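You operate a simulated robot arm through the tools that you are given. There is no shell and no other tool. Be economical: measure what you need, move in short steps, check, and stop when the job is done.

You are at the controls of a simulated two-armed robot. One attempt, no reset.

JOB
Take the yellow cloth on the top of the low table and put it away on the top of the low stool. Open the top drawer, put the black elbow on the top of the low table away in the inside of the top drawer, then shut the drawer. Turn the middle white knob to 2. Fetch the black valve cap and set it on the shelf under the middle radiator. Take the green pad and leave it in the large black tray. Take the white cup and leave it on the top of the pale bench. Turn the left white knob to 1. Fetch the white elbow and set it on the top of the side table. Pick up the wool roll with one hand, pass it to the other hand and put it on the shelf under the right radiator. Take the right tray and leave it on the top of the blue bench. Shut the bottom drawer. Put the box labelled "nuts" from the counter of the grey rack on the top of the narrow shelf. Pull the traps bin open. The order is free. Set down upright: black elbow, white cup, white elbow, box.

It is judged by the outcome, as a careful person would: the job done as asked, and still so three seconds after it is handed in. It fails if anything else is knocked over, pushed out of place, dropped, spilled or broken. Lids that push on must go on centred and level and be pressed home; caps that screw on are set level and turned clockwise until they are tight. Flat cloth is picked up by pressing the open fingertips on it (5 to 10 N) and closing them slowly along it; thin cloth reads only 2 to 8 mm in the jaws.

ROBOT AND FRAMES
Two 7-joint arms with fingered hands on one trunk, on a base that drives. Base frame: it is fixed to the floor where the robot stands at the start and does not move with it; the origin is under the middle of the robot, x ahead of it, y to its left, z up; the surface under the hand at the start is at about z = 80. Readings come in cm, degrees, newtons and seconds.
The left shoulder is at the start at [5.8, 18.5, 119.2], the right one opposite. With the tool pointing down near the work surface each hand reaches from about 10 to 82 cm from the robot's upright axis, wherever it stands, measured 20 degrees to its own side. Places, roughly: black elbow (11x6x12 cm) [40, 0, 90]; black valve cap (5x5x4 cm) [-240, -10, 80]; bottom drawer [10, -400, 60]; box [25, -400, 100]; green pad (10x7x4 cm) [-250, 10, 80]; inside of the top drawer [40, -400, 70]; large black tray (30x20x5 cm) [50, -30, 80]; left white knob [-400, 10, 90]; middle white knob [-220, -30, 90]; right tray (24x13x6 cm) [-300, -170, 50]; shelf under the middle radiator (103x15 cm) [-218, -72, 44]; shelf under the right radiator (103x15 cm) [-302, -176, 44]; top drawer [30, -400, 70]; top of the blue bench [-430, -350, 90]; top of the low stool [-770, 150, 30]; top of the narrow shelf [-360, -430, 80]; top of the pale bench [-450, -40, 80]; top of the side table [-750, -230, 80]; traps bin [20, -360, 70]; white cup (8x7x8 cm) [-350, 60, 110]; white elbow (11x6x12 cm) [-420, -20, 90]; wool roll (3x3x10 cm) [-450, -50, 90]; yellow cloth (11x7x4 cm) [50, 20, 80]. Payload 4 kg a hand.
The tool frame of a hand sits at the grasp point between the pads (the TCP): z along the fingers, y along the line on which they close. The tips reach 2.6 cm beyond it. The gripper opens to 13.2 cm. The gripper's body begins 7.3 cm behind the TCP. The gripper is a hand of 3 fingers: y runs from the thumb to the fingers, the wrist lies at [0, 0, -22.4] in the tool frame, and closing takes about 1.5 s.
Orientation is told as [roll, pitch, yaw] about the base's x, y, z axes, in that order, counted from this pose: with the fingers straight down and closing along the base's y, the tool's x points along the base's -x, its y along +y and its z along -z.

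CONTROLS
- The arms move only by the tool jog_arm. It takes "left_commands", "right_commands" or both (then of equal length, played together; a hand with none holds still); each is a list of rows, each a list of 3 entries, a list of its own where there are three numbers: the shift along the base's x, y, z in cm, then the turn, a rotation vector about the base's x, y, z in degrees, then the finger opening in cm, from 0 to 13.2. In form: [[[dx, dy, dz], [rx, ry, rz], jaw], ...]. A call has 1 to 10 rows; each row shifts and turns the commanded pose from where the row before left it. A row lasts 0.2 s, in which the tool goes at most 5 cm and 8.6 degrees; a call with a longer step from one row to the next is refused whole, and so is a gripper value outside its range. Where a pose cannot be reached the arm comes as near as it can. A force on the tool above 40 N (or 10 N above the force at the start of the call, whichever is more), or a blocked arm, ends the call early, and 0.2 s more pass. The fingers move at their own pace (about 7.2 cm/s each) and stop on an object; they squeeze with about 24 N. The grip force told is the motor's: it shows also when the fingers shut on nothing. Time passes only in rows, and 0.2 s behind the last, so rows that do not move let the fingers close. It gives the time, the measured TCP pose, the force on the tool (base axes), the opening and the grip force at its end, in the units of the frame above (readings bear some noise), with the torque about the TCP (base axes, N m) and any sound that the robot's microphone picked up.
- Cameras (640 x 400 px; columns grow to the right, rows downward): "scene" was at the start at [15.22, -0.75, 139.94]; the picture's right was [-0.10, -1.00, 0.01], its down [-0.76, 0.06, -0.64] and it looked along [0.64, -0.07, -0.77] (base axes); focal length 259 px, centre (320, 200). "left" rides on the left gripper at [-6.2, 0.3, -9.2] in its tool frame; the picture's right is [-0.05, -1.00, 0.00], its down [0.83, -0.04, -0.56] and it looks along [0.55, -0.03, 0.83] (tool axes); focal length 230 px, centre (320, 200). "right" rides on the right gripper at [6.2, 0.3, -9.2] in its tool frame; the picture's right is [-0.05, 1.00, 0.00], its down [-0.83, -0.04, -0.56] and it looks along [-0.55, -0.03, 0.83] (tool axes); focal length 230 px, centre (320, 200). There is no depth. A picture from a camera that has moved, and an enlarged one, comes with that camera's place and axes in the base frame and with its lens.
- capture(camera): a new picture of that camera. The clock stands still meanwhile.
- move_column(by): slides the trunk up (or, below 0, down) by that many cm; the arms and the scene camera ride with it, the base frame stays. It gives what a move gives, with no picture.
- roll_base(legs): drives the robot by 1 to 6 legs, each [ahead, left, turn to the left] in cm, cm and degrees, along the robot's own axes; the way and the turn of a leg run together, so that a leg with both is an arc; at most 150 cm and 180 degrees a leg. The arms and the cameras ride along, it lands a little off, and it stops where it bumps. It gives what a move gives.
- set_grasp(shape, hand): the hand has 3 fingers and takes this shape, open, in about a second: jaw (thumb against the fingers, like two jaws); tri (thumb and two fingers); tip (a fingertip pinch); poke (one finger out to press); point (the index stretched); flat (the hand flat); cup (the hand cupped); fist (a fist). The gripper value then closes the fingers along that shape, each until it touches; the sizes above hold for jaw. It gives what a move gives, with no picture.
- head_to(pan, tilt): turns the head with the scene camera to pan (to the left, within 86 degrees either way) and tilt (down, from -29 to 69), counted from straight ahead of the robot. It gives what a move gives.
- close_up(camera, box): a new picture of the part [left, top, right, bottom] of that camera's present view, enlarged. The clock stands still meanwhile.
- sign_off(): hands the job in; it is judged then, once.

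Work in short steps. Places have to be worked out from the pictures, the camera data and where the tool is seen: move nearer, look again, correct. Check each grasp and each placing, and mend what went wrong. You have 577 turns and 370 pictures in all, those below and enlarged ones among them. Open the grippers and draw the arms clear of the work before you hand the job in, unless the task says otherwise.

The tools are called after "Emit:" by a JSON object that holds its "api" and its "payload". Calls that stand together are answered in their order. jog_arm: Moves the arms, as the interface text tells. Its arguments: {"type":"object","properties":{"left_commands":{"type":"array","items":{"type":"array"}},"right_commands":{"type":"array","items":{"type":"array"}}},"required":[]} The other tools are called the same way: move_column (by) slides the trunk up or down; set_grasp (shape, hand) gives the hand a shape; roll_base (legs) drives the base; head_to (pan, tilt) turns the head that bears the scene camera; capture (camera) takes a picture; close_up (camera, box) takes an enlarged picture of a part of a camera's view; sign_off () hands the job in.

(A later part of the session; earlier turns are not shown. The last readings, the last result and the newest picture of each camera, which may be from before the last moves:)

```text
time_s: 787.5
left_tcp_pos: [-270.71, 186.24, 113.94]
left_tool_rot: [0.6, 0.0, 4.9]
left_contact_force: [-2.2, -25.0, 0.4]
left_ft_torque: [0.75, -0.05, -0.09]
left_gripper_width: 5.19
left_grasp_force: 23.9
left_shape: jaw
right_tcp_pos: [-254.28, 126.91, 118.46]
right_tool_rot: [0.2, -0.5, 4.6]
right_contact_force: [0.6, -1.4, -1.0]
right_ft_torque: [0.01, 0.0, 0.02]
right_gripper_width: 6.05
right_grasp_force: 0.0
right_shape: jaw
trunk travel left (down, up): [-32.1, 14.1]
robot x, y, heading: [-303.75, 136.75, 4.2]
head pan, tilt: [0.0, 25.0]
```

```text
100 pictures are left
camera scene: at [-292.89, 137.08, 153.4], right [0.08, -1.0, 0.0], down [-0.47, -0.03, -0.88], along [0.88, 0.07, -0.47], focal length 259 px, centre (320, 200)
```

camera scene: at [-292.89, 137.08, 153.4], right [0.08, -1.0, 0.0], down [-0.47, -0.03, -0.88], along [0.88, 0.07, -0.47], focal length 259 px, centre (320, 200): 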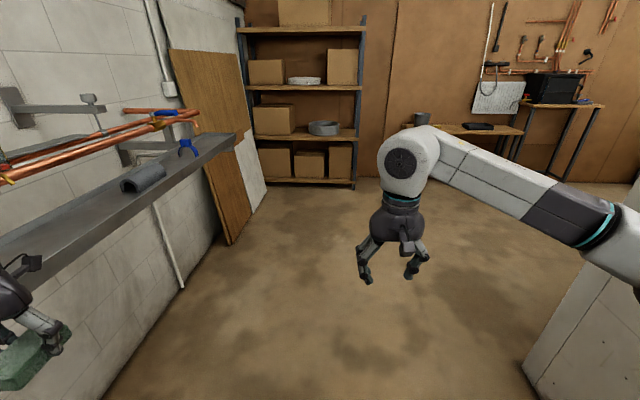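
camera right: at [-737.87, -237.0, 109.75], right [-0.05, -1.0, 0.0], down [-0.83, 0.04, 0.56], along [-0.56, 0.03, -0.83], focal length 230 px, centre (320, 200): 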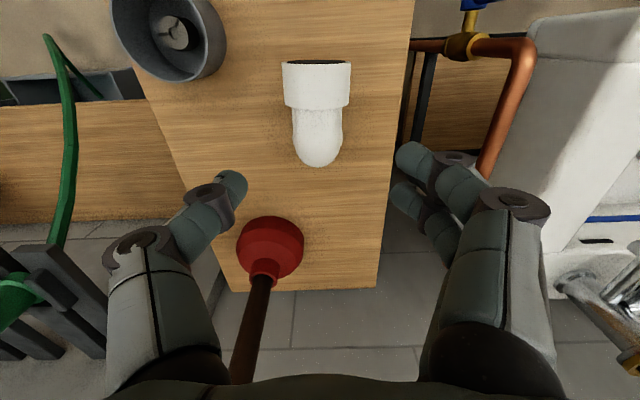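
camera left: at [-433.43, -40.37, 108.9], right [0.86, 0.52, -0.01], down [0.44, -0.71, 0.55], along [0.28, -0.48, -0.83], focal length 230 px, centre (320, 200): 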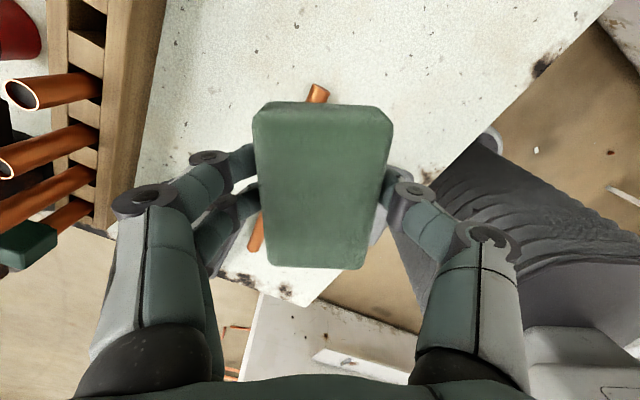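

The left hand is brushing the wall shelf. I move away to the south at once and straighten.

Emit:
{"api": "roll_base", "payload": {"legs": [[0, -20, -4.2]]}}

Emit:
{"api": "head_to", "payload": {"pan": 50, "tilt": 25}}

Emit:
{"api": "capture", "payload": {"camera": "scene"}}

Emit:
{"api": "capture", "payload": {"camera": "left"}}

```text
time_s: 789.1
left_tcp_pos: [-266.44, 163.91, 113.59]
left_tool_rot: [0.5, 0.1, 0.8]
left_contact_force: [0.5, 0.2, -0.9]
left_ft_torque: [-0.01, -0.02, 0.0]
left_gripper_width: 5.38
left_grasp_force: 24.4
left_shape: jaw
right_tcp_pos: [-254.26, 103.42, 118.52]
right_tool_rot: [-0.2, -0.3, 0.6]
right_contact_force: [-0.5, -0.1, -0.4]
right_ft_torque: [-0.01, 0.01, 0.05]
right_gripper_width: 6.07
right_grasp_force: 0.0
right_shape: jaw
trunk travel left (down, up): [-32.1, 14.1]
robot x, y, heading: [-303.52, 116.03, 0.5]
head pan, tilt: [0.0, 25.0]
```

```text
time_s: 790.3
left_tcp_pos: [-266.37, 163.78, 113.65]
left_tool_rot: [0.3, 0.1, 1.0]
left_contact_force: [0.6, 0.0, -0.8]
left_ft_torque: [0.01, -0.02, -0.01]
left_gripper_width: 5.38
left_grasp_force: 23.7
left_shape: jaw
right_tcp_pos: [-254.14, 103.25, 118.49]
right_tool_rot: [-0.1, -0.3, 0.6]
right_contact_force: [0.2, -0.8, 0.1]
right_ft_torque: [0.03, -0.02, 0.0]
right_gripper_width: 6.09
right_grasp_force: 0.0
right_shape: jaw
trunk travel left (down, up): [-32.1, 14.1]
robot x, y, heading: [-303.04, 116.31, 0.6]
head pan, tilt: [50.0, 25.0]
```

```text
99 pictures are left
camera scene: at [-295.29, 123.4, 153.57], right [0.77, -0.64, -0.04], down [-0.32, -0.33, -0.89], along [0.56, 0.7, -0.45], focal length 259 px, centre (320, 200)
```

scene: 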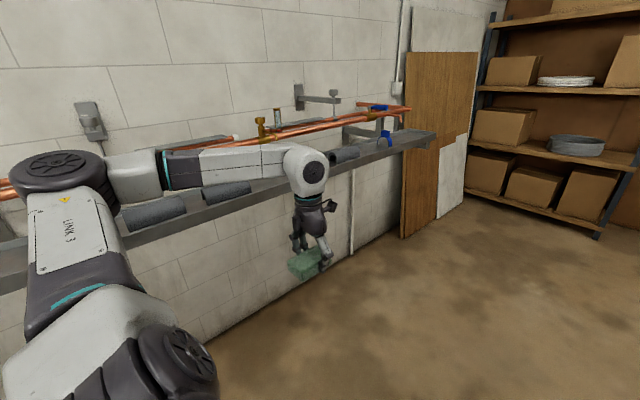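

```text
98 pictures are left
camera left: at [-260.24, 163.93, 122.94], right [0.07, -1.0, -0.01], down [-0.83, -0.06, 0.56], along [-0.55, -0.03, -0.83], focal length 230 px, centre (320, 200)
```

left: 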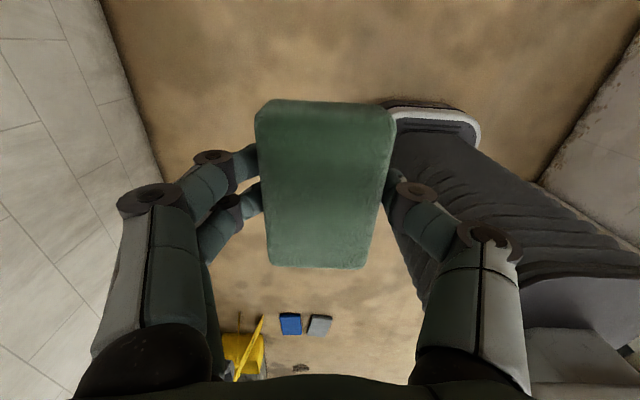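

The pad is still held and the wall shelf's items look undisturbed. I continue east and then south to the first table.

Emit:
{"api": "roll_base", "payload": {"legs": [[150, -8, -0.6], [85, 0, 0], [0, -150, 0]]}}

Emit:
{"api": "head_to", "payload": {"pan": 0, "tilt": 30}}

Emit:
{"api": "capture", "payload": {"camera": "scene"}}

```text
refused: leg 1 is longer than a leg can be; nothing moved
```

```text
time_s: 791.4
left_tcp_pos: [-266.37, 163.68, 113.6]
left_tool_rot: [0.5, 0.0, 1.0]
left_contact_force: [0.3, 0.9, -0.1]
left_ft_torque: [0.0, 0.0, 0.01]
left_gripper_width: 5.38
left_grasp_force: 24.4
left_shape: jaw
right_tcp_pos: [-254.33, 103.35, 118.52]
right_tool_rot: [0.0, -0.3, 0.6]
right_contact_force: [-0.4, 0.4, -0.2]
right_ft_torque: [0.0, 0.02, 0.01]
right_gripper_width: 6.05
right_grasp_force: 0.1
right_shape: jaw
trunk travel left (down, up): [-32.1, 14.1]
robot x, y, heading: [-302.95, 116.21, 0.3]
head pan, tilt: [0.0, 30.0]
```

```text
97 pictures are left
camera scene: at [-292.17, 116.36, 152.61], right [0.01, -1.0, 0.0], down [-0.54, 0.0, -0.84], along [0.84, 0.01, -0.54], focal length 259 px, centre (320, 200)
```

scene: 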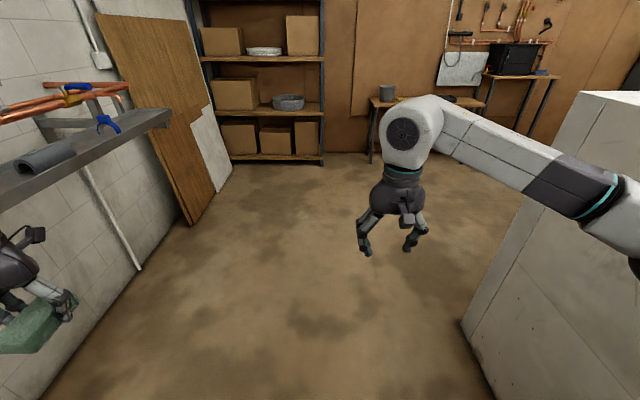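

Emit:
{"api": "roll_base", "payload": {"legs": [[148, -8, -0.3], [92, 0, 0], [0, -148, 0]]}}

Emit:
{"api": "capture", "payload": {"camera": "scene"}}

```text
time_s: 810.2
left_tcp_pos: [-18.82, 18.88, 113.59]
left_tool_rot: [0.4, 0.0, 4.2]
left_contact_force: [0.9, -0.1, -0.4]
left_ft_torque: [0.01, -0.04, -0.01]
left_gripper_width: 5.39
left_grasp_force: 23.9
left_shape: jaw
right_tcp_pos: [-3.35, -40.83, 118.58]
right_tool_rot: [0.1, -0.5, 3.9]
right_contact_force: [-0.6, 0.0, 0.0]
right_ft_torque: [-0.02, -0.01, -0.03]
right_gripper_width: 6.05
right_grasp_force: 0.0
right_shape: jaw
trunk travel left (down, up): [-32.1, 14.1]
robot x, y, heading: [-52.95, -30.85, 3.8]
head pan, tilt: [0.0, 30.0]
```

```text
96 pictures are left
camera scene: at [-41.93, -29.97, 152.61], right [0.06, -1.0, 0.0], down [-0.54, -0.04, -0.84], along [0.84, 0.05, -0.55], focal length 259 px, centre (320, 200)
```

scene: 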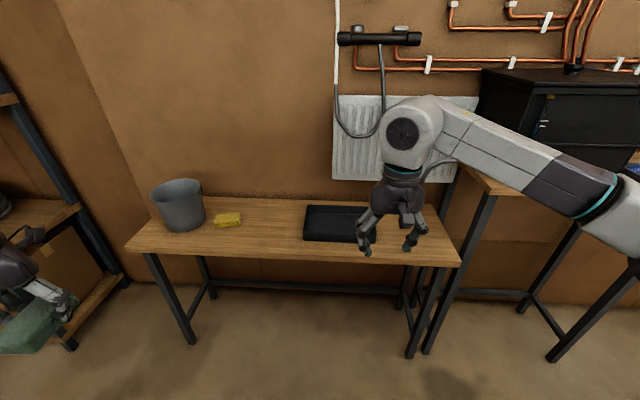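

I line up with the table: tray under the left hand.

Emit:
{"api": "roll_base", "payload": {"legs": [[0, -16, -3.8], [42, 0, 0]]}}

Emit:
{"api": "jog_arm", "payload": {"left_commands": [[[3, -4, 0], [0, 0, 0], 3.5], [[3, -4, 0], [0, 0, 0], 3.5], [[3, -4, 0], [0, 0, 0], 3.5], [[3, -4, 0], [0, 0, 0], 3.5], [[3, -4, 0], [0, 0, 0], 3.5], [[3, -4, 0], [0, 0, 0], 3.5], [[3, -4, 0], [0, 0, 0], 3.5]], "right_commands": [[[-3, -3, 0], [0, 0, 0], 6], [[-3, -3, 0], [0, 0, 0], 6], [[-3, -3, 0], [0, 0, 0], 6], [[0, 0, 0], [0, 0, 0], 6], [[0, 0, 0], [0, 0, 0], 6], [[0, 0, 0], [0, 0, 0], 6], [[0, 0, 0], [0, 0, 0], 6]]}}

Emit:
{"api": "head_to", "payload": {"pan": 5, "tilt": 42}}

Emit:
{"api": "capture", "payload": {"camera": "scene"}}

Emit:
{"api": "capture", "payload": {"camera": "left"}}

```text
time_s: 813.8
left_tcp_pos: [26.11, 0.67, 113.63]
left_tool_rot: [0.4, 0.0, 0.9]
left_contact_force: [1.3, -0.3, -0.2]
left_ft_torque: [0.0, -0.01, -0.02]
left_gripper_width: 5.37
left_grasp_force: 23.8
left_shape: jaw
right_tcp_pos: [38.27, -59.65, 118.52]
right_tool_rot: [0.0, -0.5, 0.5]
right_contact_force: [0.1, 0.4, -0.6]
right_ft_torque: [-0.01, 0.0, -0.02]
right_gripper_width: 6.04
right_grasp_force: 0.0
right_shape: jaw
trunk travel left (down, up): [-32.1, 14.1]
robot x, y, heading: [-10.59, -46.54, 0.4]
head pan, tilt: [0.0, 30.0]
```

```text
time_s: 815.4
left_tcp_pos: [47.56, -27.28, 113.56]
left_tool_rot: [0.4, 0.3, 1.0]
left_contact_force: [0.8, 0.3, -0.5]
left_ft_torque: [-0.03, 0.04, 0.02]
left_gripper_width: 5.33
left_grasp_force: 24.1
left_shape: jaw
right_tcp_pos: [29.49, -68.56, 118.3]
right_tool_rot: [0.0, -0.3, 0.7]
right_contact_force: [-0.3, 0.9, 0.4]
right_ft_torque: [0.02, 0.01, 0.0]
right_gripper_width: 6.05
right_grasp_force: 0.0
right_shape: jaw
trunk travel left (down, up): [-32.1, 14.1]
robot x, y, heading: [-10.46, -46.61, 0.5]
head pan, tilt: [0.0, 30.0]
```

```text
time_s: 816.2
left_tcp_pos: [47.33, -27.29, 113.9]
left_tool_rot: [0.5, 0.0, 0.9]
left_contact_force: [1.1, 1.0, -1.0]
left_ft_torque: [0.01, -0.01, -0.03]
left_gripper_width: 5.33
left_grasp_force: 23.9
left_shape: jaw
right_tcp_pos: [29.21, -68.73, 118.35]
right_tool_rot: [-0.1, -0.4, 0.6]
right_contact_force: [-0.3, 0.5, 0.2]
right_ft_torque: [-0.02, 0.0, 0.01]
right_gripper_width: 6.07
right_grasp_force: 0.0
right_shape: jaw
trunk travel left (down, up): [-32.1, 14.1]
robot x, y, heading: [-10.71, -46.52, 0.3]
head pan, tilt: [5.0, 42.0]
```

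```text
95 pictures are left
camera scene: at [-0.44, -45.89, 150.83], right [0.09, -1.0, 0.0], down [-0.7, -0.06, -0.71], along [0.7, 0.07, -0.71], focal length 259 px, centre (320, 200)
```

scene: 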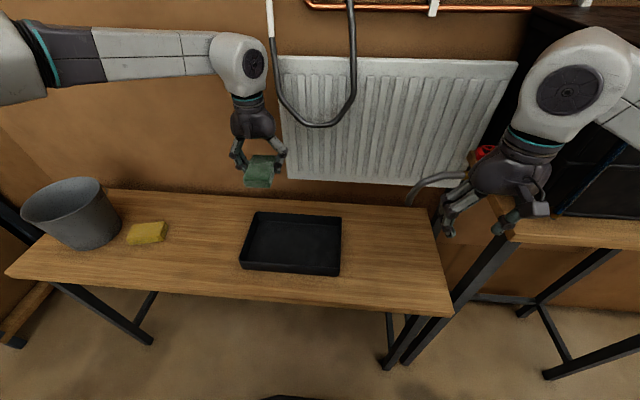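

```text
94 pictures are left
camera left: at [53.55, -27.05, 123.16], right [0.07, -1.0, -0.01], down [-0.83, -0.06, 0.56], along [-0.55, -0.03, -0.83], focal length 230 px, centre (320, 200)
```

left: 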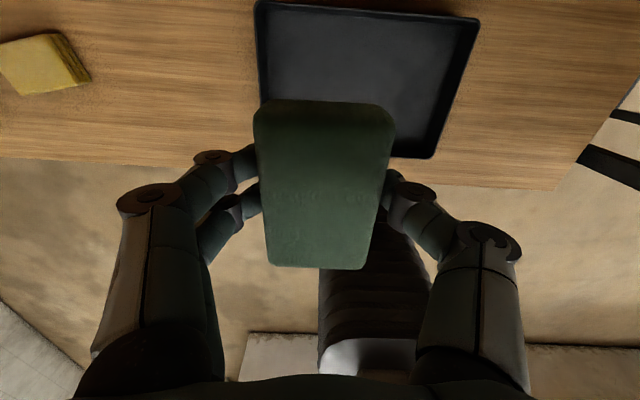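

Tray centre is about (49,-33). I move over it and lower the pad inside.

Emit:
{"api": "jog_arm", "payload": {"left_commands": [[[0.8, -3, -2], [0, 0, 0], 3.5], [[0.8, -2.7, -3], [0, 0, 0], 3.5], [[0, 0, -4], [0, 0, 0], 3.5], [[0, 0, -4], [0, 0, 0], 3.5], [[0, 0, -4], [0, 0, 0], 3.5], [[0, 0, -4], [0, 0, 0], 3.5], [[0, 0, -4], [0, 0, 0], 3.5], [[0, 0, 0], [0, 0, 0], 3.5]]}}

Emit:
{"api": "capture", "payload": {"camera": "left"}}

```text
time_s: 818.0
left_tcp_pos: [41.49, -25.21, 92.84]
left_tool_rot: [0.3, -0.2, 0.9]
left_contact_force: [-0.1, 0.1, -0.9]
left_ft_torque: [0.02, -0.02, -0.02]
left_gripper_width: 5.32
left_grasp_force: 23.9
left_shape: jaw
left hand out of reach, approached as far as the arm can: row 1, 2, 3, 4, 5, 6, 7
right_tcp_pos: [29.05, -68.62, 118.44]
right_tool_rot: [-0.1, -0.4, 0.6]
right_contact_force: [-0.4, -0.2, -0.4]
right_ft_torque: [-0.02, -0.02, 0.0]
right_gripper_width: 6.07
right_grasp_force: 0.1
right_shape: jaw
trunk travel left (down, up): [-32.1, 14.1]
robot x, y, heading: [-10.5, -46.81, 0.4]
head pan, tilt: [5.0, 42.0]
```

```text
93 pictures are left
camera left: at [47.59, -25.01, 102.28], right [0.07, -1.0, -0.01], down [-0.83, -0.06, 0.55], along [-0.55, -0.03, -0.83], focal length 230 px, centre (320, 200)
```

left: 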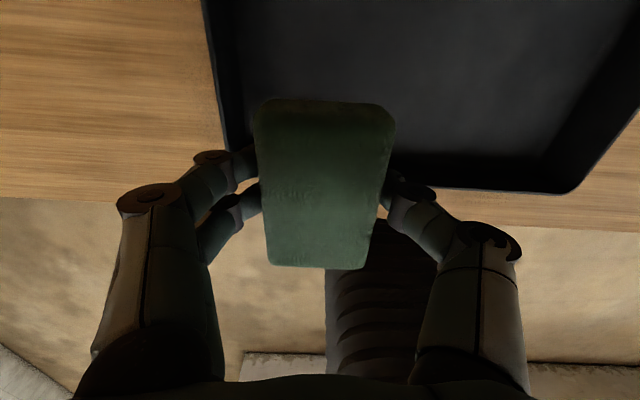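

Reach-limited; I shift the base ahead 8 and right 9 to bring the hand over the tray's middle.

Emit:
{"api": "roll_base", "payload": {"legs": [[8, -9, 0]]}}

Emit:
{"api": "capture", "payload": {"camera": "left"}}

Emit:
{"api": "capture", "payload": {"camera": "scene"}}

```text
time_s: 819.1
left_tcp_pos: [46.8, -31.57, 92.93]
left_tool_rot: [0.4, -0.1, 0.9]
left_contact_force: [-0.3, 0.0, -0.5]
left_ft_torque: [0.02, -0.01, 0.05]
left_gripper_width: 5.29
left_grasp_force: 23.8
left_shape: jaw
right_tcp_pos: [34.39, -74.89, 118.13]
right_tool_rot: [0.0, -0.5, 1.2]
right_contact_force: [0.9, -0.8, -0.3]
right_ft_torque: [0.03, 0.07, 0.02]
right_gripper_width: 6.03
right_grasp_force: 0.0
right_shape: jaw
trunk travel left (down, up): [-32.1, 14.1]
robot x, y, heading: [-5.45, -52.83, 0.5]
head pan, tilt: [5.0, 42.0]
stopped in leg 1: the robot was blocked; the commanded pose is now the measured one
```

```text
92 pictures are left
camera left: at [52.97, -31.32, 102.25], right [0.07, -1.0, -0.01], down [-0.83, -0.06, 0.55], along [-0.55, -0.03, -0.83], focal length 230 px, centre (320, 200)
```

left: 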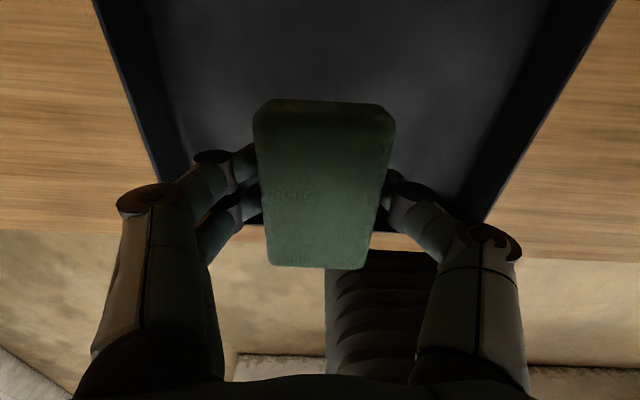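

```text
91 pictures are left
camera scene: at [4.97, -52.32, 150.8], right [0.09, -1.0, -0.01], down [-0.71, -0.06, -0.71], along [0.7, 0.07, -0.71], focal length 259 px, centre (320, 200)
```

scene: 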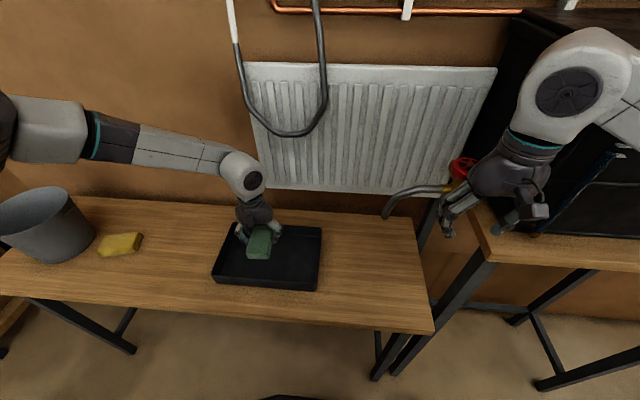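

The pad is already over the tray's inside. I lower it with the column.

Emit:
{"api": "move_column", "payload": {"by": -6}}

Emit:
{"api": "move_column", "payload": {"by": -1}}

Emit:
{"api": "move_column", "payload": {"by": -0.8}}

```text
time_s: 820.1
left_tcp_pos: [46.67, -31.24, 87.01]
left_tool_rot: [0.4, 0.0, 1.0]
left_contact_force: [-0.4, 0.4, -1.2]
left_ft_torque: [0.0, -0.02, -0.02]
left_gripper_width: 5.31
left_grasp_force: 23.1
left_shape: jaw
right_tcp_pos: [34.27, -74.68, 112.44]
right_tool_rot: [-0.1, -0.6, 1.3]
right_contact_force: [0.1, -0.7, -0.6]
right_ft_torque: [-0.01, -0.02, -0.02]
right_gripper_width: 6.06
right_grasp_force: 0.1
right_shape: jaw
trunk travel left (down, up): [-26.1, 20.1]
robot x, y, heading: [-5.21, -52.62, 0.4]
head pan, tilt: [5.0, 42.0]
```

```text
time_s: 820.6
left_tcp_pos: [46.77, -31.31, 86.02]
left_tool_rot: [0.5, -0.1, 0.9]
left_contact_force: [-0.7, 0.0, -0.1]
left_ft_torque: [0.01, 0.02, 0.0]
left_gripper_width: 5.34
left_grasp_force: 24.2
left_shape: jaw
right_tcp_pos: [34.21, -74.66, 111.36]
right_tool_rot: [-0.1, -0.5, 1.2]
right_contact_force: [-0.3, -0.8, 0.9]
right_ft_torque: [-0.01, 0.01, -0.01]
right_gripper_width: 6.05
right_grasp_force: 0.0
right_shape: jaw
trunk travel left (down, up): [-25.1, 21.1]
robot x, y, heading: [-5.25, -52.71, 0.5]
head pan, tilt: [5.0, 42.0]
```

```text
time_s: 821.2
left_tcp_pos: [46.75, -31.38, 85.14]
left_tool_rot: [0.4, -0.2, 1.1]
left_contact_force: [-0.2, -0.2, -1.0]
left_ft_torque: [0.02, 0.03, 0.0]
left_gripper_width: 5.31
left_grasp_force: 23.9
left_shape: jaw
right_tcp_pos: [34.12, -74.64, 110.6]
right_tool_rot: [-0.1, -0.6, 1.3]
right_contact_force: [0.5, 0.0, -0.4]
right_ft_torque: [0.03, 0.01, -0.03]
right_gripper_width: 6.04
right_grasp_force: 0.0
right_shape: jaw
trunk travel left (down, up): [-24.3, 21.9]
robot x, y, heading: [-5.47, -52.86, 0.4]
head pan, tilt: [5.0, 42.0]
```

Emit:
{"api": "move_column", "payload": {"by": -0.8}}

Emit:
{"api": "move_column", "payload": {"by": -0.8}}

Emit:
{"api": "move_column", "payload": {"by": -0.6}}

```text
time_s: 821.8
left_tcp_pos: [46.68, -31.37, 84.36]
left_tool_rot: [0.3, -0.1, 0.9]
left_contact_force: [-0.1, 0.9, -0.1]
left_ft_torque: [0.01, 0.01, -0.02]
left_gripper_width: 5.3
left_grasp_force: 24.2
left_shape: jaw
right_tcp_pos: [34.15, -74.55, 109.8]
right_tool_rot: [-0.1, -0.6, 1.2]
right_contact_force: [0.3, -0.7, -0.1]
right_ft_torque: [0.03, 0.02, 0.03]
right_gripper_width: 6.06
right_grasp_force: 0.1
right_shape: jaw
trunk travel left (down, up): [-23.5, 22.7]
robot x, y, heading: [-5.42, -53.12, 0.3]
head pan, tilt: [5.0, 42.0]
```

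```text
time_s: 822.4
left_tcp_pos: [46.63, -31.28, 83.6]
left_tool_rot: [0.3, -0.2, 0.9]
left_contact_force: [-2.0, 0.4, 5.8]
left_ft_torque: [0.07, 0.01, 0.0]
left_gripper_width: 5.33
left_grasp_force: 24.5
left_shape: jaw
right_tcp_pos: [34.11, -74.59, 109.0]
right_tool_rot: [0.0, -0.6, 1.2]
right_contact_force: [0.2, 0.3, 0.3]
right_ft_torque: [0.02, -0.03, 0.01]
right_gripper_width: 6.04
right_grasp_force: 0.0
right_shape: jaw
trunk travel left (down, up): [-22.7, 23.5]
robot x, y, heading: [-5.68, -52.85, 0.4]
head pan, tilt: [5.0, 42.0]
```

```text
time_s: 822.9
left_tcp_pos: [46.74, -31.49, 83.32]
left_tool_rot: [0.2, -0.4, 1.0]
left_contact_force: [-4.1, -0.4, 34.4]
left_ft_torque: [0.18, 0.07, 0.02]
left_gripper_width: 5.49
left_grasp_force: 24.2
left_shape: jaw
right_tcp_pos: [33.95, -74.69, 108.57]
right_tool_rot: [-0.1, -0.8, 1.2]
right_contact_force: [0.3, -0.6, 0.2]
right_ft_torque: [0.01, 0.0, 0.0]
right_gripper_width: 6.04
right_grasp_force: 0.0
right_shape: jaw
trunk travel left (down, up): [-22.1, 24.1]
robot x, y, heading: [-6.17, -52.94, 0.4]
head pan, tilt: [5.0, 42.0]
```

The pad rests in the tray. I ease up, open and rise.

Emit:
{"api": "move_column", "payload": {"by": 0.5}}

Emit:
{"api": "jog_arm", "payload": {"left_commands": [[[0, 0, 0], [0, 0, 0], 6.5], [[0, 0, 0], [0, 0, 0], 8], [[0, 0, 0], [0, 0, 0], 9.5], [[0, 0, 2], [0, 0, 0], 9.5], [[0, 0, 3], [0, 0, 0], 9.5], [[0, 0, 4], [0, 0, 0], 9.5], [[0, 0, 4], [0, 0, 0], 9.5], [[0, 0, 4], [0, 0, 0], 9.5]]}}

Emit:
{"api": "capture", "payload": {"camera": "left"}}

Emit:
{"api": "capture", "payload": {"camera": "scene"}}

```text
time_s: 823.5
left_tcp_pos: [46.65, -31.33, 83.44]
left_tool_rot: [0.4, -0.1, 0.9]
left_contact_force: [2.6, -3.6, 13.8]
left_ft_torque: [-0.05, -0.04, -0.03]
left_gripper_width: 5.52
left_grasp_force: 23.5
left_shape: jaw
right_tcp_pos: [34.11, -74.6, 108.88]
right_tool_rot: [-0.1, -0.8, 1.1]
right_contact_force: [-0.2, -0.1, 0.4]
right_ft_torque: [0.02, 0.01, 0.01]
right_gripper_width: 6.06
right_grasp_force: 0.1
right_shape: jaw
trunk travel left (down, up): [-22.6, 23.6]
robot x, y, heading: [-5.51, -52.75, 0.2]
head pan, tilt: [5.0, 42.0]
```

```text
time_s: 825.2
left_tcp_pos: [46.66, -31.29, 100.39]
left_tool_rot: [0.4, 0.0, 0.9]
left_contact_force: [0.1, -0.5, -0.2]
left_ft_torque: [0.0, 0.01, 0.01]
left_gripper_width: 9.49
left_grasp_force: 0.0
left_shape: jaw
right_tcp_pos: [34.1, -74.65, 108.97]
right_tool_rot: [0.0, -0.7, 1.1]
right_contact_force: [-0.4, 0.2, -0.5]
right_ft_torque: [-0.01, 0.02, 0.0]
right_gripper_width: 6.03
right_grasp_force: 0.1
right_shape: jaw
trunk travel left (down, up): [-22.6, 23.6]
robot x, y, heading: [-5.34, -52.56, 0.6]
head pan, tilt: [5.0, 42.0]
```

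```text
90 pictures are left
camera left: at [52.65, -31.14, 109.7], right [0.07, -1.0, -0.01], down [-0.83, -0.06, 0.55], along [-0.55, -0.03, -0.83], focal length 230 px, centre (320, 200)
```

left: 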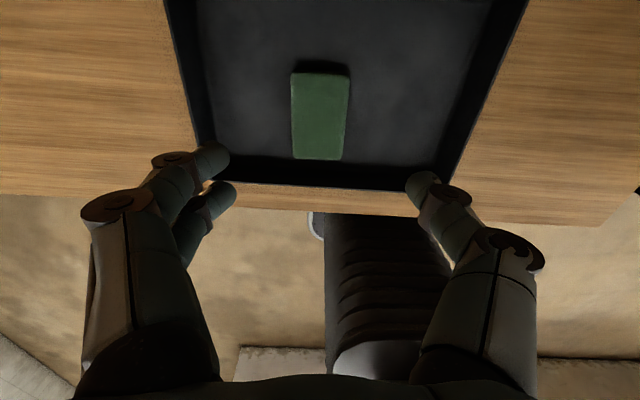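

```text
89 pictures are left
camera scene: at [9.58, -51.94, 140.01], right [0.09, -1.0, -0.01], down [-0.77, -0.06, -0.64], along [0.64, 0.07, -0.77], focal length 259 px, centre (320, 200)
```

scene: 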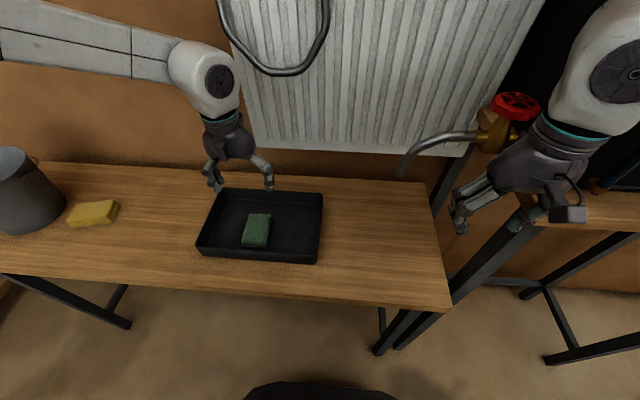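

The green pad lies in the tray. Now the cloth: I raise the left hand and slide the base left.

Emit:
{"api": "jog_arm", "payload": {"left_commands": [[[0, 0, 4], [0, 0, 0], 11], [[0, 0, 4], [0, 0, 0], 11], [[0, 0, 4], [0, 0, 0], 11]]}}

Emit:
{"api": "roll_base", "payload": {"legs": [[-4, 2, 0], [0, 46, 0]]}}

Emit:
{"api": "capture", "payload": {"camera": "left"}}

Emit:
{"api": "capture", "payload": {"camera": "scene"}}

```text
time_s: 826.0
left_tcp_pos: [46.67, -31.42, 112.37]
left_tool_rot: [0.5, -0.2, 1.0]
left_contact_force: [0.4, 0.0, 0.0]
left_ft_torque: [0.0, 0.02, 0.0]
left_gripper_width: 10.97
left_grasp_force: 0.0
left_shape: jaw
right_tcp_pos: [34.13, -74.64, 108.88]
right_tool_rot: [-0.1, -0.6, 1.2]
right_contact_force: [0.4, 0.2, -0.2]
right_ft_torque: [0.0, -0.01, -0.01]
right_gripper_width: 6.07
right_grasp_force: 0.0
right_shape: jaw
trunk travel left (down, up): [-22.6, 23.6]
robot x, y, heading: [-5.62, -52.42, 0.3]
head pan, tilt: [5.0, 42.0]
```

```text
time_s: 829.3
left_tcp_pos: [42.22, 15.65, 112.32]
left_tool_rot: [0.4, -0.1, 1.4]
left_contact_force: [0.3, -0.3, 0.6]
left_ft_torque: [0.02, -0.02, -0.02]
left_gripper_width: 10.97
left_grasp_force: 0.0
left_shape: jaw
right_tcp_pos: [29.81, -27.49, 108.84]
right_tool_rot: [0.0, -0.7, 1.5]
right_contact_force: [-0.7, -0.6, -0.1]
right_ft_torque: [0.01, -0.03, -0.01]
right_gripper_width: 6.02
right_grasp_force: 0.1
right_shape: jaw
trunk travel left (down, up): [-22.6, 23.6]
robot x, y, heading: [-9.84, -6.2, 0.9]
head pan, tilt: [5.0, 42.0]
```

```text
88 pictures are left
camera left: at [48.26, 15.94, 121.64], right [0.07, -1.0, -0.01], down [-0.83, -0.07, 0.55], along [-0.55, -0.04, -0.83], focal length 230 px, centre (320, 200)
```

left: 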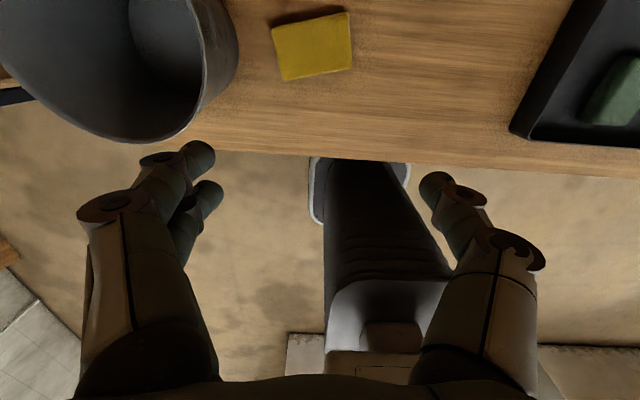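

```text
87 pictures are left
camera scene: at [5.25, -4.95, 139.99], right [0.1, -0.99, -0.01], down [-0.77, -0.07, -0.64], along [0.64, 0.07, -0.77], focal length 259 px, centre (320, 200)
```

scene: 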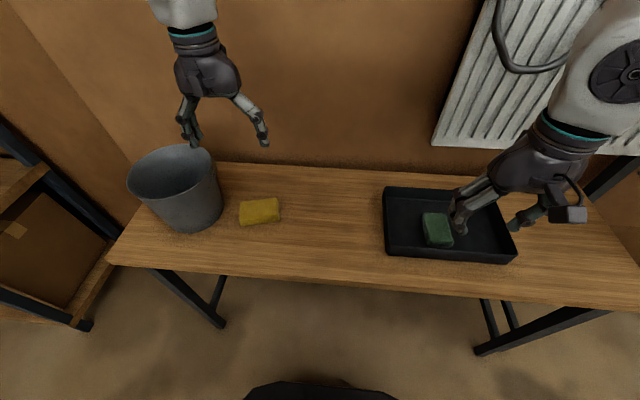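

The folded cloth is centred at (48.3,17.1), long side about along y (turned ~12°). I turn the left hand ~-80° to grip across its 7 cm width.

Emit:
{"api": "jog_arm", "payload": {"left_commands": [[[0.6, 0.2, 0], [0, 0, -8], 11], [[0.6, 0.2, 0], [0, 0, -8], 11], [[0.6, 0.2, 0], [0, 0, -8], 11], [[0.6, 0.2, 0], [0, 0, -8], 11], [[0.6, 0.2, 0], [0, 0, -8], 11], [[0.6, 0.1, 0], [0, 0, -8], 11], [[0.6, 0.1, 0], [0, 0, -8], 11], [[0.6, 0.1, 0], [0, 0, -8], 11], [[0.6, 0.1, 0], [0, 0, -8], 11], [[0.6, 0.1, 0], [0, 0, -8], 11]]}}

Emit:
{"api": "jog_arm", "payload": {"left_commands": [[[0, 0, -4], [0, 0, 0], 11], [[0, 0, -4], [0, 0, 0], 11], [[0, 0, -4], [0, 0, 0], 11], [[0, 0, -4], [0, 0, 0], 11], [[0, 0, 0], [0, 0, 0], 11]]}}

Emit:
{"api": "capture", "payload": {"camera": "left"}}

Emit:
{"api": "capture", "payload": {"camera": "scene"}}

```text
time_s: 831.5
left_tcp_pos: [48.15, 17.2, 112.24]
left_tool_rot: [0.3, -0.1, -78.9]
left_contact_force: [0.1, -0.3, -0.4]
left_ft_torque: [0.02, 0.04, 0.02]
left_gripper_width: 10.96
left_grasp_force: 0.0
left_shape: jaw
right_tcp_pos: [29.86, -27.5, 108.94]
right_tool_rot: [0.0, -0.6, 1.5]
right_contact_force: [-0.1, 0.0, -1.1]
right_ft_torque: [0.04, 0.03, 0.0]
right_gripper_width: 6.04
right_grasp_force: 0.1
right_shape: jaw
trunk travel left (down, up): [-22.6, 23.6]
robot x, y, heading: [-10.18, -5.76, 0.4]
head pan, tilt: [5.0, 42.0]
```

```text
time_s: 832.7
left_tcp_pos: [48.03, 17.21, 96.24]
left_tool_rot: [0.3, -0.1, -78.6]
left_contact_force: [0.7, 0.7, -0.2]
left_ft_torque: [0.0, -0.01, 0.03]
left_gripper_width: 10.98
left_grasp_force: 0.0
left_shape: jaw
right_tcp_pos: [29.79, -27.59, 108.69]
right_tool_rot: [0.0, -0.6, 1.5]
right_contact_force: [-0.3, 0.3, -0.7]
right_ft_torque: [0.01, -0.01, 0.0]
right_gripper_width: 6.09
right_grasp_force: 0.0
right_shape: jaw
trunk travel left (down, up): [-22.6, 23.6]
robot x, y, heading: [-10.03, -5.71, 0.7]
head pan, tilt: [5.0, 42.0]
```

```text
86 pictures are left
camera left: at [49.55, 11.11, 105.57], right [-0.97, -0.25, -0.01], down [-0.21, 0.81, 0.55], along [-0.13, 0.54, -0.83], focal length 230 px, centre (320, 200)
```

left: 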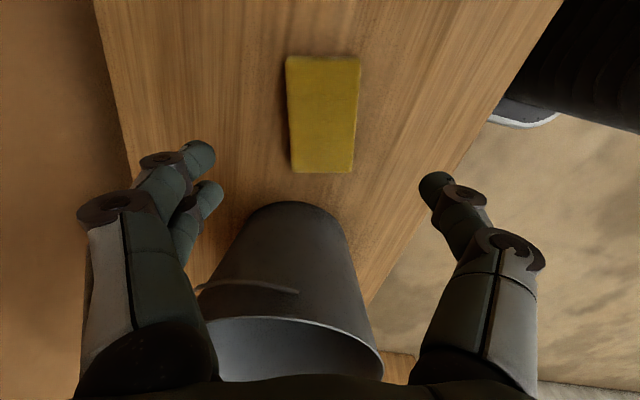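

```text
85 pictures are left
camera scene: at [5.18, -4.97, 140.0], right [0.1, -0.99, -0.01], down [-0.76, -0.07, -0.64], along [0.64, 0.07, -0.77], focal length 259 px, centre (320, 200)
```

scene: 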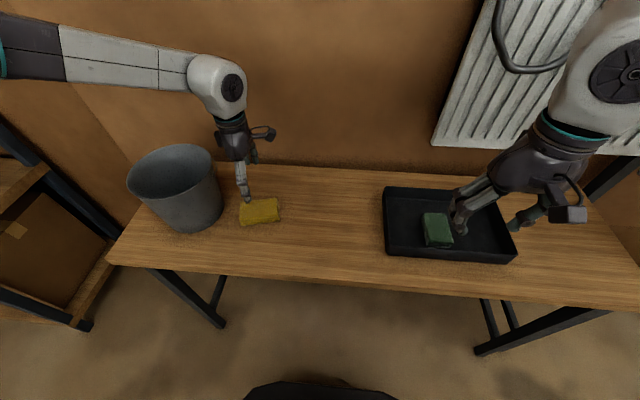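

I lower beside the bucket, centred slightly south on the cloth.

Emit:
{"api": "jog_arm", "payload": {"left_commands": [[[0, -1, -2], [0, 0, 0], 11], [[0, -0.9, -3], [0, 0, 0], 11], [[0, 0, -3], [0, 0, 0], 11], [[0, 0, -3], [0, 0, 0], 11], [[0, 0, -1.5], [0, 0, 0], 11], [[0, 0, 0], [0, 0, 0], 11]]}}

Emit:
{"api": "capture", "payload": {"camera": "left"}}

Emit:
{"api": "close_up", "payload": {"camera": "scene", "box": [120, 100, 320, 250]}}

```text
time_s: 834.1
left_tcp_pos: [48.24, 15.12, 83.92]
left_tool_rot: [0.4, 0.0, -78.7]
left_contact_force: [-0.3, 0.8, 0.0]
left_ft_torque: [0.03, -0.01, 0.0]
left_gripper_width: 10.97
left_grasp_force: 0.0
left_shape: jaw
right_tcp_pos: [29.77, -27.52, 109.04]
right_tool_rot: [-0.1, -0.6, 1.4]
right_contact_force: [0.3, 0.0, 0.7]
right_ft_torque: [0.04, -0.02, 0.02]
right_gripper_width: 6.04
right_grasp_force: 0.1
right_shape: jaw
trunk travel left (down, up): [-22.6, 23.6]
robot x, y, heading: [-10.04, -5.93, 0.7]
head pan, tilt: [5.0, 42.0]
```

```text
84 pictures are left
camera left: at [49.58, 9.07, 93.2], right [-0.97, -0.25, -0.01], down [-0.21, 0.81, 0.55], along [-0.13, 0.54, -0.83], focal length 230 px, centre (320, 200)
```

left: 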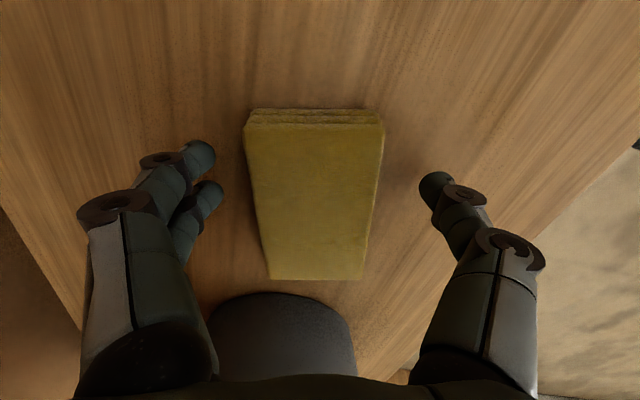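

```text
2.67 times, centred on (220, 175) of scene
camera zoom: at [5.23, -4.95, 139.99], right [0.1, -0.99, -0.01], down [-0.77, -0.07, -0.64], along [0.64, 0.07, -0.77], focal length 691 px, centre (587, 267)
```

zoom: 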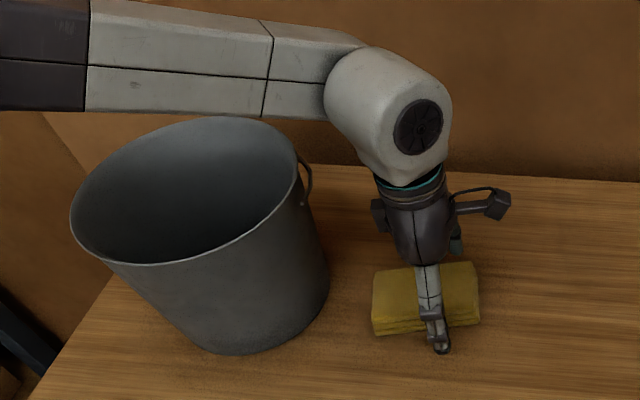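

Clear of the bucket, straddling the cloth. I lower the last bit and close slowly.

Emit:
{"api": "jog_arm", "payload": {"left_commands": [[[0, 0, -0.8], [0, 0, 0], 11], [[0, 0, 0], [0, 0, 0], 9], [[0, 0, 0], [0, 0, 0], 7.5], [[0, 0, 0], [0, 0, 0], 6.5], [[0, 0, 0], [0, 0, 0], 5.5], [[0, 0, 0], [0, 0, 0], 4.5], [[0, 0, 0], [0, 0, 0], 3.5], [[0, 0, 0], [0, 0, 0], 2.5], [[0, 0, 0], [0, 0, 0], 2.5]]}}

Emit:
{"api": "capture", "payload": {"camera": "left"}}

```text
time_s: 836.1
left_tcp_pos: [48.17, 15.27, 83.08]
left_tool_rot: [0.4, -0.2, -78.7]
left_contact_force: [0.7, -1.9, 0.1]
left_ft_torque: [0.04, -0.02, 0.0]
left_gripper_width: 6.22
left_grasp_force: 24.1
left_shape: jaw
right_tcp_pos: [29.91, -27.48, 108.97]
right_tool_rot: [-0.1, -0.6, 1.6]
right_contact_force: [-0.3, -0.3, -0.3]
right_ft_torque: [0.01, 0.02, 0.0]
right_gripper_width: 6.07
right_grasp_force: 0.1
right_shape: jaw
trunk travel left (down, up): [-22.6, 23.6]
robot x, y, heading: [-9.76, -6.21, 0.4]
head pan, tilt: [5.0, 42.0]
```

```text
82 pictures are left
camera left: at [49.48, 9.15, 92.48], right [-0.97, -0.25, -0.01], down [-0.21, 0.81, 0.55], along [-0.13, 0.54, -0.83], focal length 230 px, centre (320, 200)
```

left: 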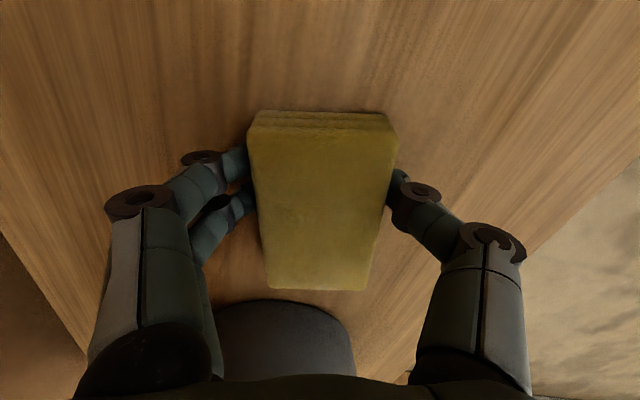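

It is firmly gripped like a block (6.2 cm). I lift.

Emit:
{"api": "jog_arm", "payload": {"left_commands": [[[0, 0, 1.5], [0, 0, 0], 2.5], [[0, 0, 2], [0, 0, 0], 2.5], [[0, 0, 3], [0, 0, 0], 2.5], [[0, 0, 4], [0, 0, 0], 2.5], [[0, 0, 4], [0, 0, 0], 2.5], [[0, -1, 4], [0, 0, 0], 2.5], [[0, -2, 4], [0, 0, 0], 2.5], [[0, -2, 4], [0, 0, 0], 2.5]]}}

Emit:
{"api": "capture", "payload": {"camera": "left"}}

Emit:
{"api": "capture", "payload": {"camera": "scene"}}

```text
time_s: 837.9
left_tcp_pos: [48.52, 10.76, 109.87]
left_tool_rot: [0.2, 0.0, -78.7]
left_contact_force: [0.3, 0.3, -0.8]
left_ft_torque: [-0.02, 0.02, 0.01]
left_gripper_width: 6.18
left_grasp_force: 24.1
left_shape: jaw
right_tcp_pos: [29.9, -27.53, 108.84]
right_tool_rot: [-0.1, -0.5, 1.4]
right_contact_force: [-0.8, 0.7, 1.1]
right_ft_torque: [0.0, 0.0, -0.01]
right_gripper_width: 6.04
right_grasp_force: 0.1
right_shape: jaw
trunk travel left (down, up): [-22.6, 23.6]
robot x, y, heading: [-9.64, -6.28, 0.8]
head pan, tilt: [5.0, 42.0]
```

```text
81 pictures are left
camera left: at [49.91, 4.59, 119.14], right [-0.97, -0.25, -0.01], down [-0.21, 0.81, 0.55], along [-0.13, 0.54, -0.83], focal length 230 px, centre (320, 200)
```

left: 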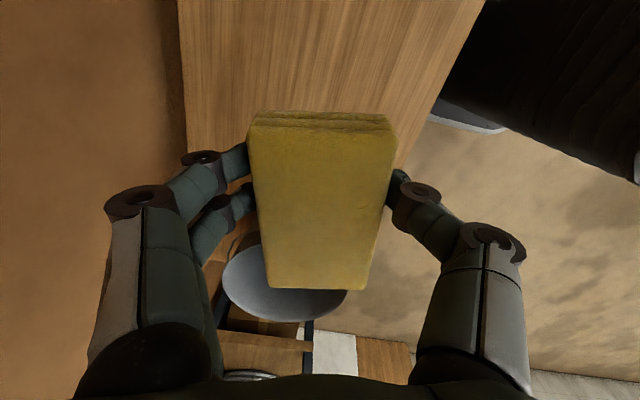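

```text
80 pictures are left
camera scene: at [5.25, -4.98, 139.99], right [0.1, -0.99, -0.01], down [-0.77, -0.07, -0.64], along [0.64, 0.07, -0.77], focal length 259 px, centre (320, 200)
```

scene: 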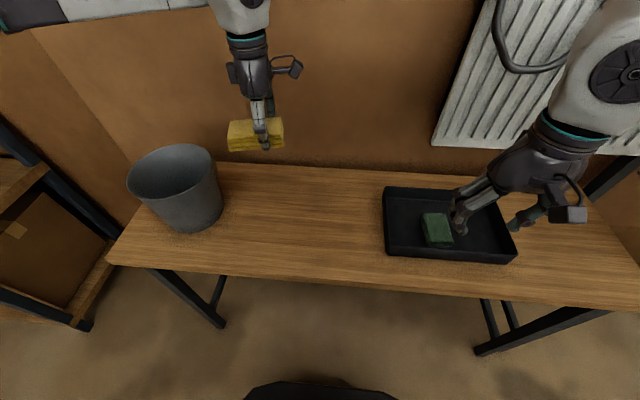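

The cloth is held. I back off, go north, turn west, and head for the low stool in the far corner.

Emit:
{"api": "move_column", "payload": {"by": 10}}

Emit:
{"api": "roll_base", "payload": {"legs": [[-60, 0, -0.8], [0, 116, 0], [0, 0, 90], [0, 0, 90]]}}

Emit:
{"api": "head_to", "payload": {"pan": 0, "tilt": 20}}

Emit:
{"api": "capture", "payload": {"camera": "scene"}}

```text
time_s: 839.2
left_tcp_pos: [47.84, 10.23, 120.05]
left_tool_rot: [0.9, -0.3, -78.6]
left_contact_force: [-0.9, 0.2, -0.1]
left_ft_torque: [0.01, -0.01, -0.01]
left_gripper_width: 6.18
left_grasp_force: 24.3
left_shape: jaw
right_tcp_pos: [29.83, -27.52, 118.94]
right_tool_rot: [-0.1, -0.6, 1.6]
right_contact_force: [-0.4, -0.1, -0.2]
right_ft_torque: [0.0, 0.0, 0.0]
right_gripper_width: 6.04
right_grasp_force: 0.0
right_shape: jaw
trunk travel left (down, up): [-32.6, 13.6]
robot x, y, heading: [-9.59, -6.14, 0.5]
head pan, tilt: [5.0, 42.0]
```

```text
time_s: 855.7
left_tcp_pos: [-129.21, 95.52, 120.13]
left_tool_rot: [1.0, -0.3, 99.6]
left_contact_force: [0.0, 0.0, 0.4]
left_ft_torque: [0.04, 0.02, -0.01]
left_gripper_width: 6.07
left_grasp_force: 23.8
left_shape: jaw
right_tcp_pos: [-110.25, 132.89, 118.96]
right_tool_rot: [0.0, -0.7, 180.0]
right_contact_force: [-0.3, 0.4, 0.2]
right_ft_torque: [-0.02, 0.02, 0.01]
right_gripper_width: 6.03
right_grasp_force: 0.0
right_shape: jaw
trunk travel left (down, up): [-32.6, 13.6]
robot x, y, heading: [-71.26, 110.2, 179.2]
head pan, tilt: [5.0, 42.0]
```

```text
time_s: 856.6
left_tcp_pos: [-129.13, 95.44, 120.1]
left_tool_rot: [1.0, -0.2, 99.7]
left_contact_force: [0.1, 1.0, -1.2]
left_ft_torque: [0.03, 0.01, 0.0]
left_gripper_width: 6.07
left_grasp_force: 23.8
left_shape: jaw
right_tcp_pos: [-110.22, 132.77, 118.86]
right_tool_rot: [-0.1, -0.6, 180.0]
right_contact_force: [0.4, 0.1, 0.1]
right_ft_torque: [0.02, 0.01, 0.0]
right_gripper_width: 6.05
right_grasp_force: 0.0
right_shape: jaw
trunk travel left (down, up): [-32.6, 13.6]
robot x, y, heading: [-70.91, 109.8, 179.1]
head pan, tilt: [0.0, 20.0]
```

```text
79 pictures are left
camera scene: at [-82.34, 110.47, 154.74], right [0.01, 1.0, 0.0], down [0.39, -0.01, -0.92], along [-0.92, 0.01, -0.39], focal length 259 px, centre (320, 200)
```

scene: 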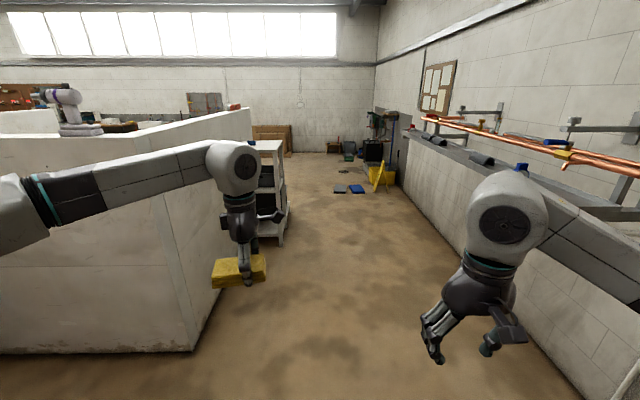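

Emit:
{"api": "roll_base", "payload": {"legs": [[150, 0, 0.9], [147, 2, 0], [65, 14, 0], [115, 0, 0]]}}

Emit:
{"api": "capture", "payload": {"camera": "scene"}}

```text
time_s: 879.5
left_tcp_pos: [-603.94, 84.04, 120.13]
left_tool_rot: [1.1, -0.3, 100.5]
left_contact_force: [-0.3, 0.0, -1.5]
left_ft_torque: [0.03, 0.01, -0.03]
left_gripper_width: 6.1
left_grasp_force: 23.5
left_shape: jaw
right_tcp_pos: [-585.49, 121.69, 118.85]
right_tool_rot: [-0.1, -0.7, -179.2]
right_contact_force: [-0.3, -0.3, 0.8]
right_ft_torque: [-0.01, 0.0, 0.0]
right_gripper_width: 6.03
right_grasp_force: 0.0
right_shape: jaw
trunk travel left (down, up): [-32.6, 13.6]
robot x, y, heading: [-546.07, 99.95, 180.1]
head pan, tilt: [0.0, 20.0]
```

```text
78 pictures are left
camera scene: at [-557.24, 99.68, 154.76], right [0.0, 1.0, 0.0], down [0.39, 0.0, -0.92], along [-0.92, 0.0, -0.39], focal length 259 px, centre (320, 200)
```

scene: 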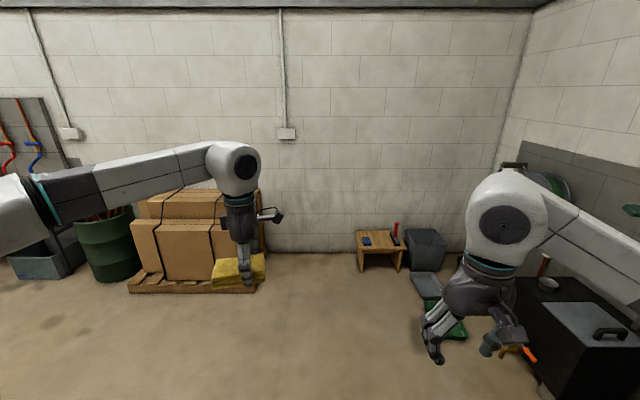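

Emit:
{"api": "close_up", "payload": {"camera": "scene", "box": [330, 200, 480, 300]}}

```text
4.00 times, centred on (405, 250) of scene
camera zoom: at [-557.24, 99.68, 154.76], right [0.0, 1.0, 0.0], down [0.39, 0.0, -0.92], along [-0.92, 0.0, -0.39], focal length 1036 px, centre (-20, 0)
```

zoom: 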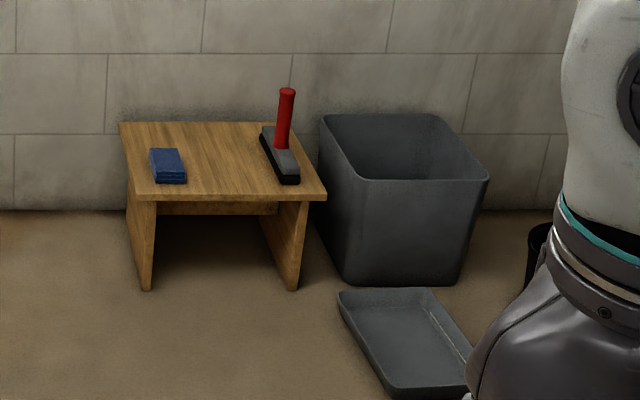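

The stool's top is x -776…-745, y 134…174, z≈30, with free space in the middle (y≈146–164). I approach to (-715,100) and turn to heading ~115°.

Emit:
{"api": "roll_base", "payload": {"legs": [[85, 0, 0], [80, 0, 0], [0, 0, -65]]}}

Emit:
{"api": "head_to", "payload": {"pan": 10, "tilt": 50}}

Emit:
{"api": "capture", "payload": {"camera": "scene"}}

```text
time_s: 890.8
left_tcp_pos: [-749.24, 147.03, 120.12]
left_tool_rot: [1.0, -0.3, 35.1]
left_contact_force: [0.4, -0.1, -1.0]
left_ft_torque: [0.01, 0.02, 0.0]
left_gripper_width: 6.04
left_grasp_force: 23.7
left_shape: jaw
right_tcp_pos: [-707.26, 145.79, 118.91]
right_tool_rot: [-0.2, -0.7, 115.3]
right_contact_force: [0.0, 0.4, -0.2]
right_ft_torque: [-0.02, 0.01, 0.0]
right_gripper_width: 6.06
right_grasp_force: 0.0
right_shape: jaw
trunk travel left (down, up): [-32.6, 13.6]
robot x, y, heading: [-711.1, 101.09, 114.7]
head pan, tilt: [0.0, 20.0]
```

```text
time_s: 891.7
left_tcp_pos: [-749.2, 147.01, 120.2]
left_tool_rot: [1.0, -0.3, 35.1]
left_contact_force: [0.5, -0.1, -0.8]
left_ft_torque: [0.0, 0.01, -0.02]
left_gripper_width: 6.04
left_grasp_force: 24.0
left_shape: jaw
right_tcp_pos: [-707.27, 145.65, 118.97]
right_tool_rot: [-0.1, -0.7, 115.3]
right_contact_force: [0.3, 0.0, 0.5]
right_ft_torque: [-0.03, 0.0, 0.02]
right_gripper_width: 6.03
right_grasp_force: 0.1
right_shape: jaw
trunk travel left (down, up): [-32.6, 13.6]
robot x, y, heading: [-711.16, 100.71, 114.6]
head pan, tilt: [10.0, 50.0]
```

```text
76 pictures are left
camera scene: at [-716.1, 108.69, 150.29], right [0.82, 0.57, -0.01], down [0.45, -0.66, -0.61], along [-0.35, 0.5, -0.8], focal length 259 px, centre (320, 200)
```

scene: 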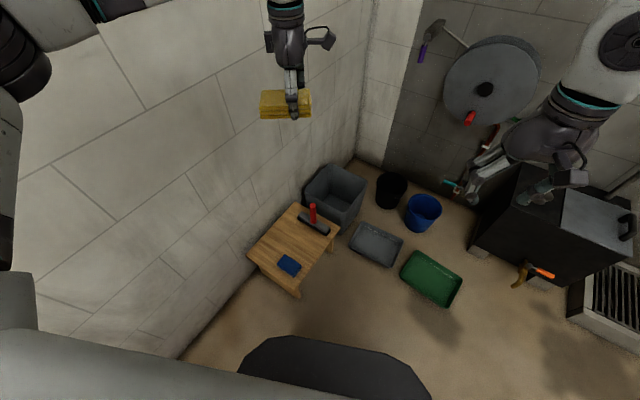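

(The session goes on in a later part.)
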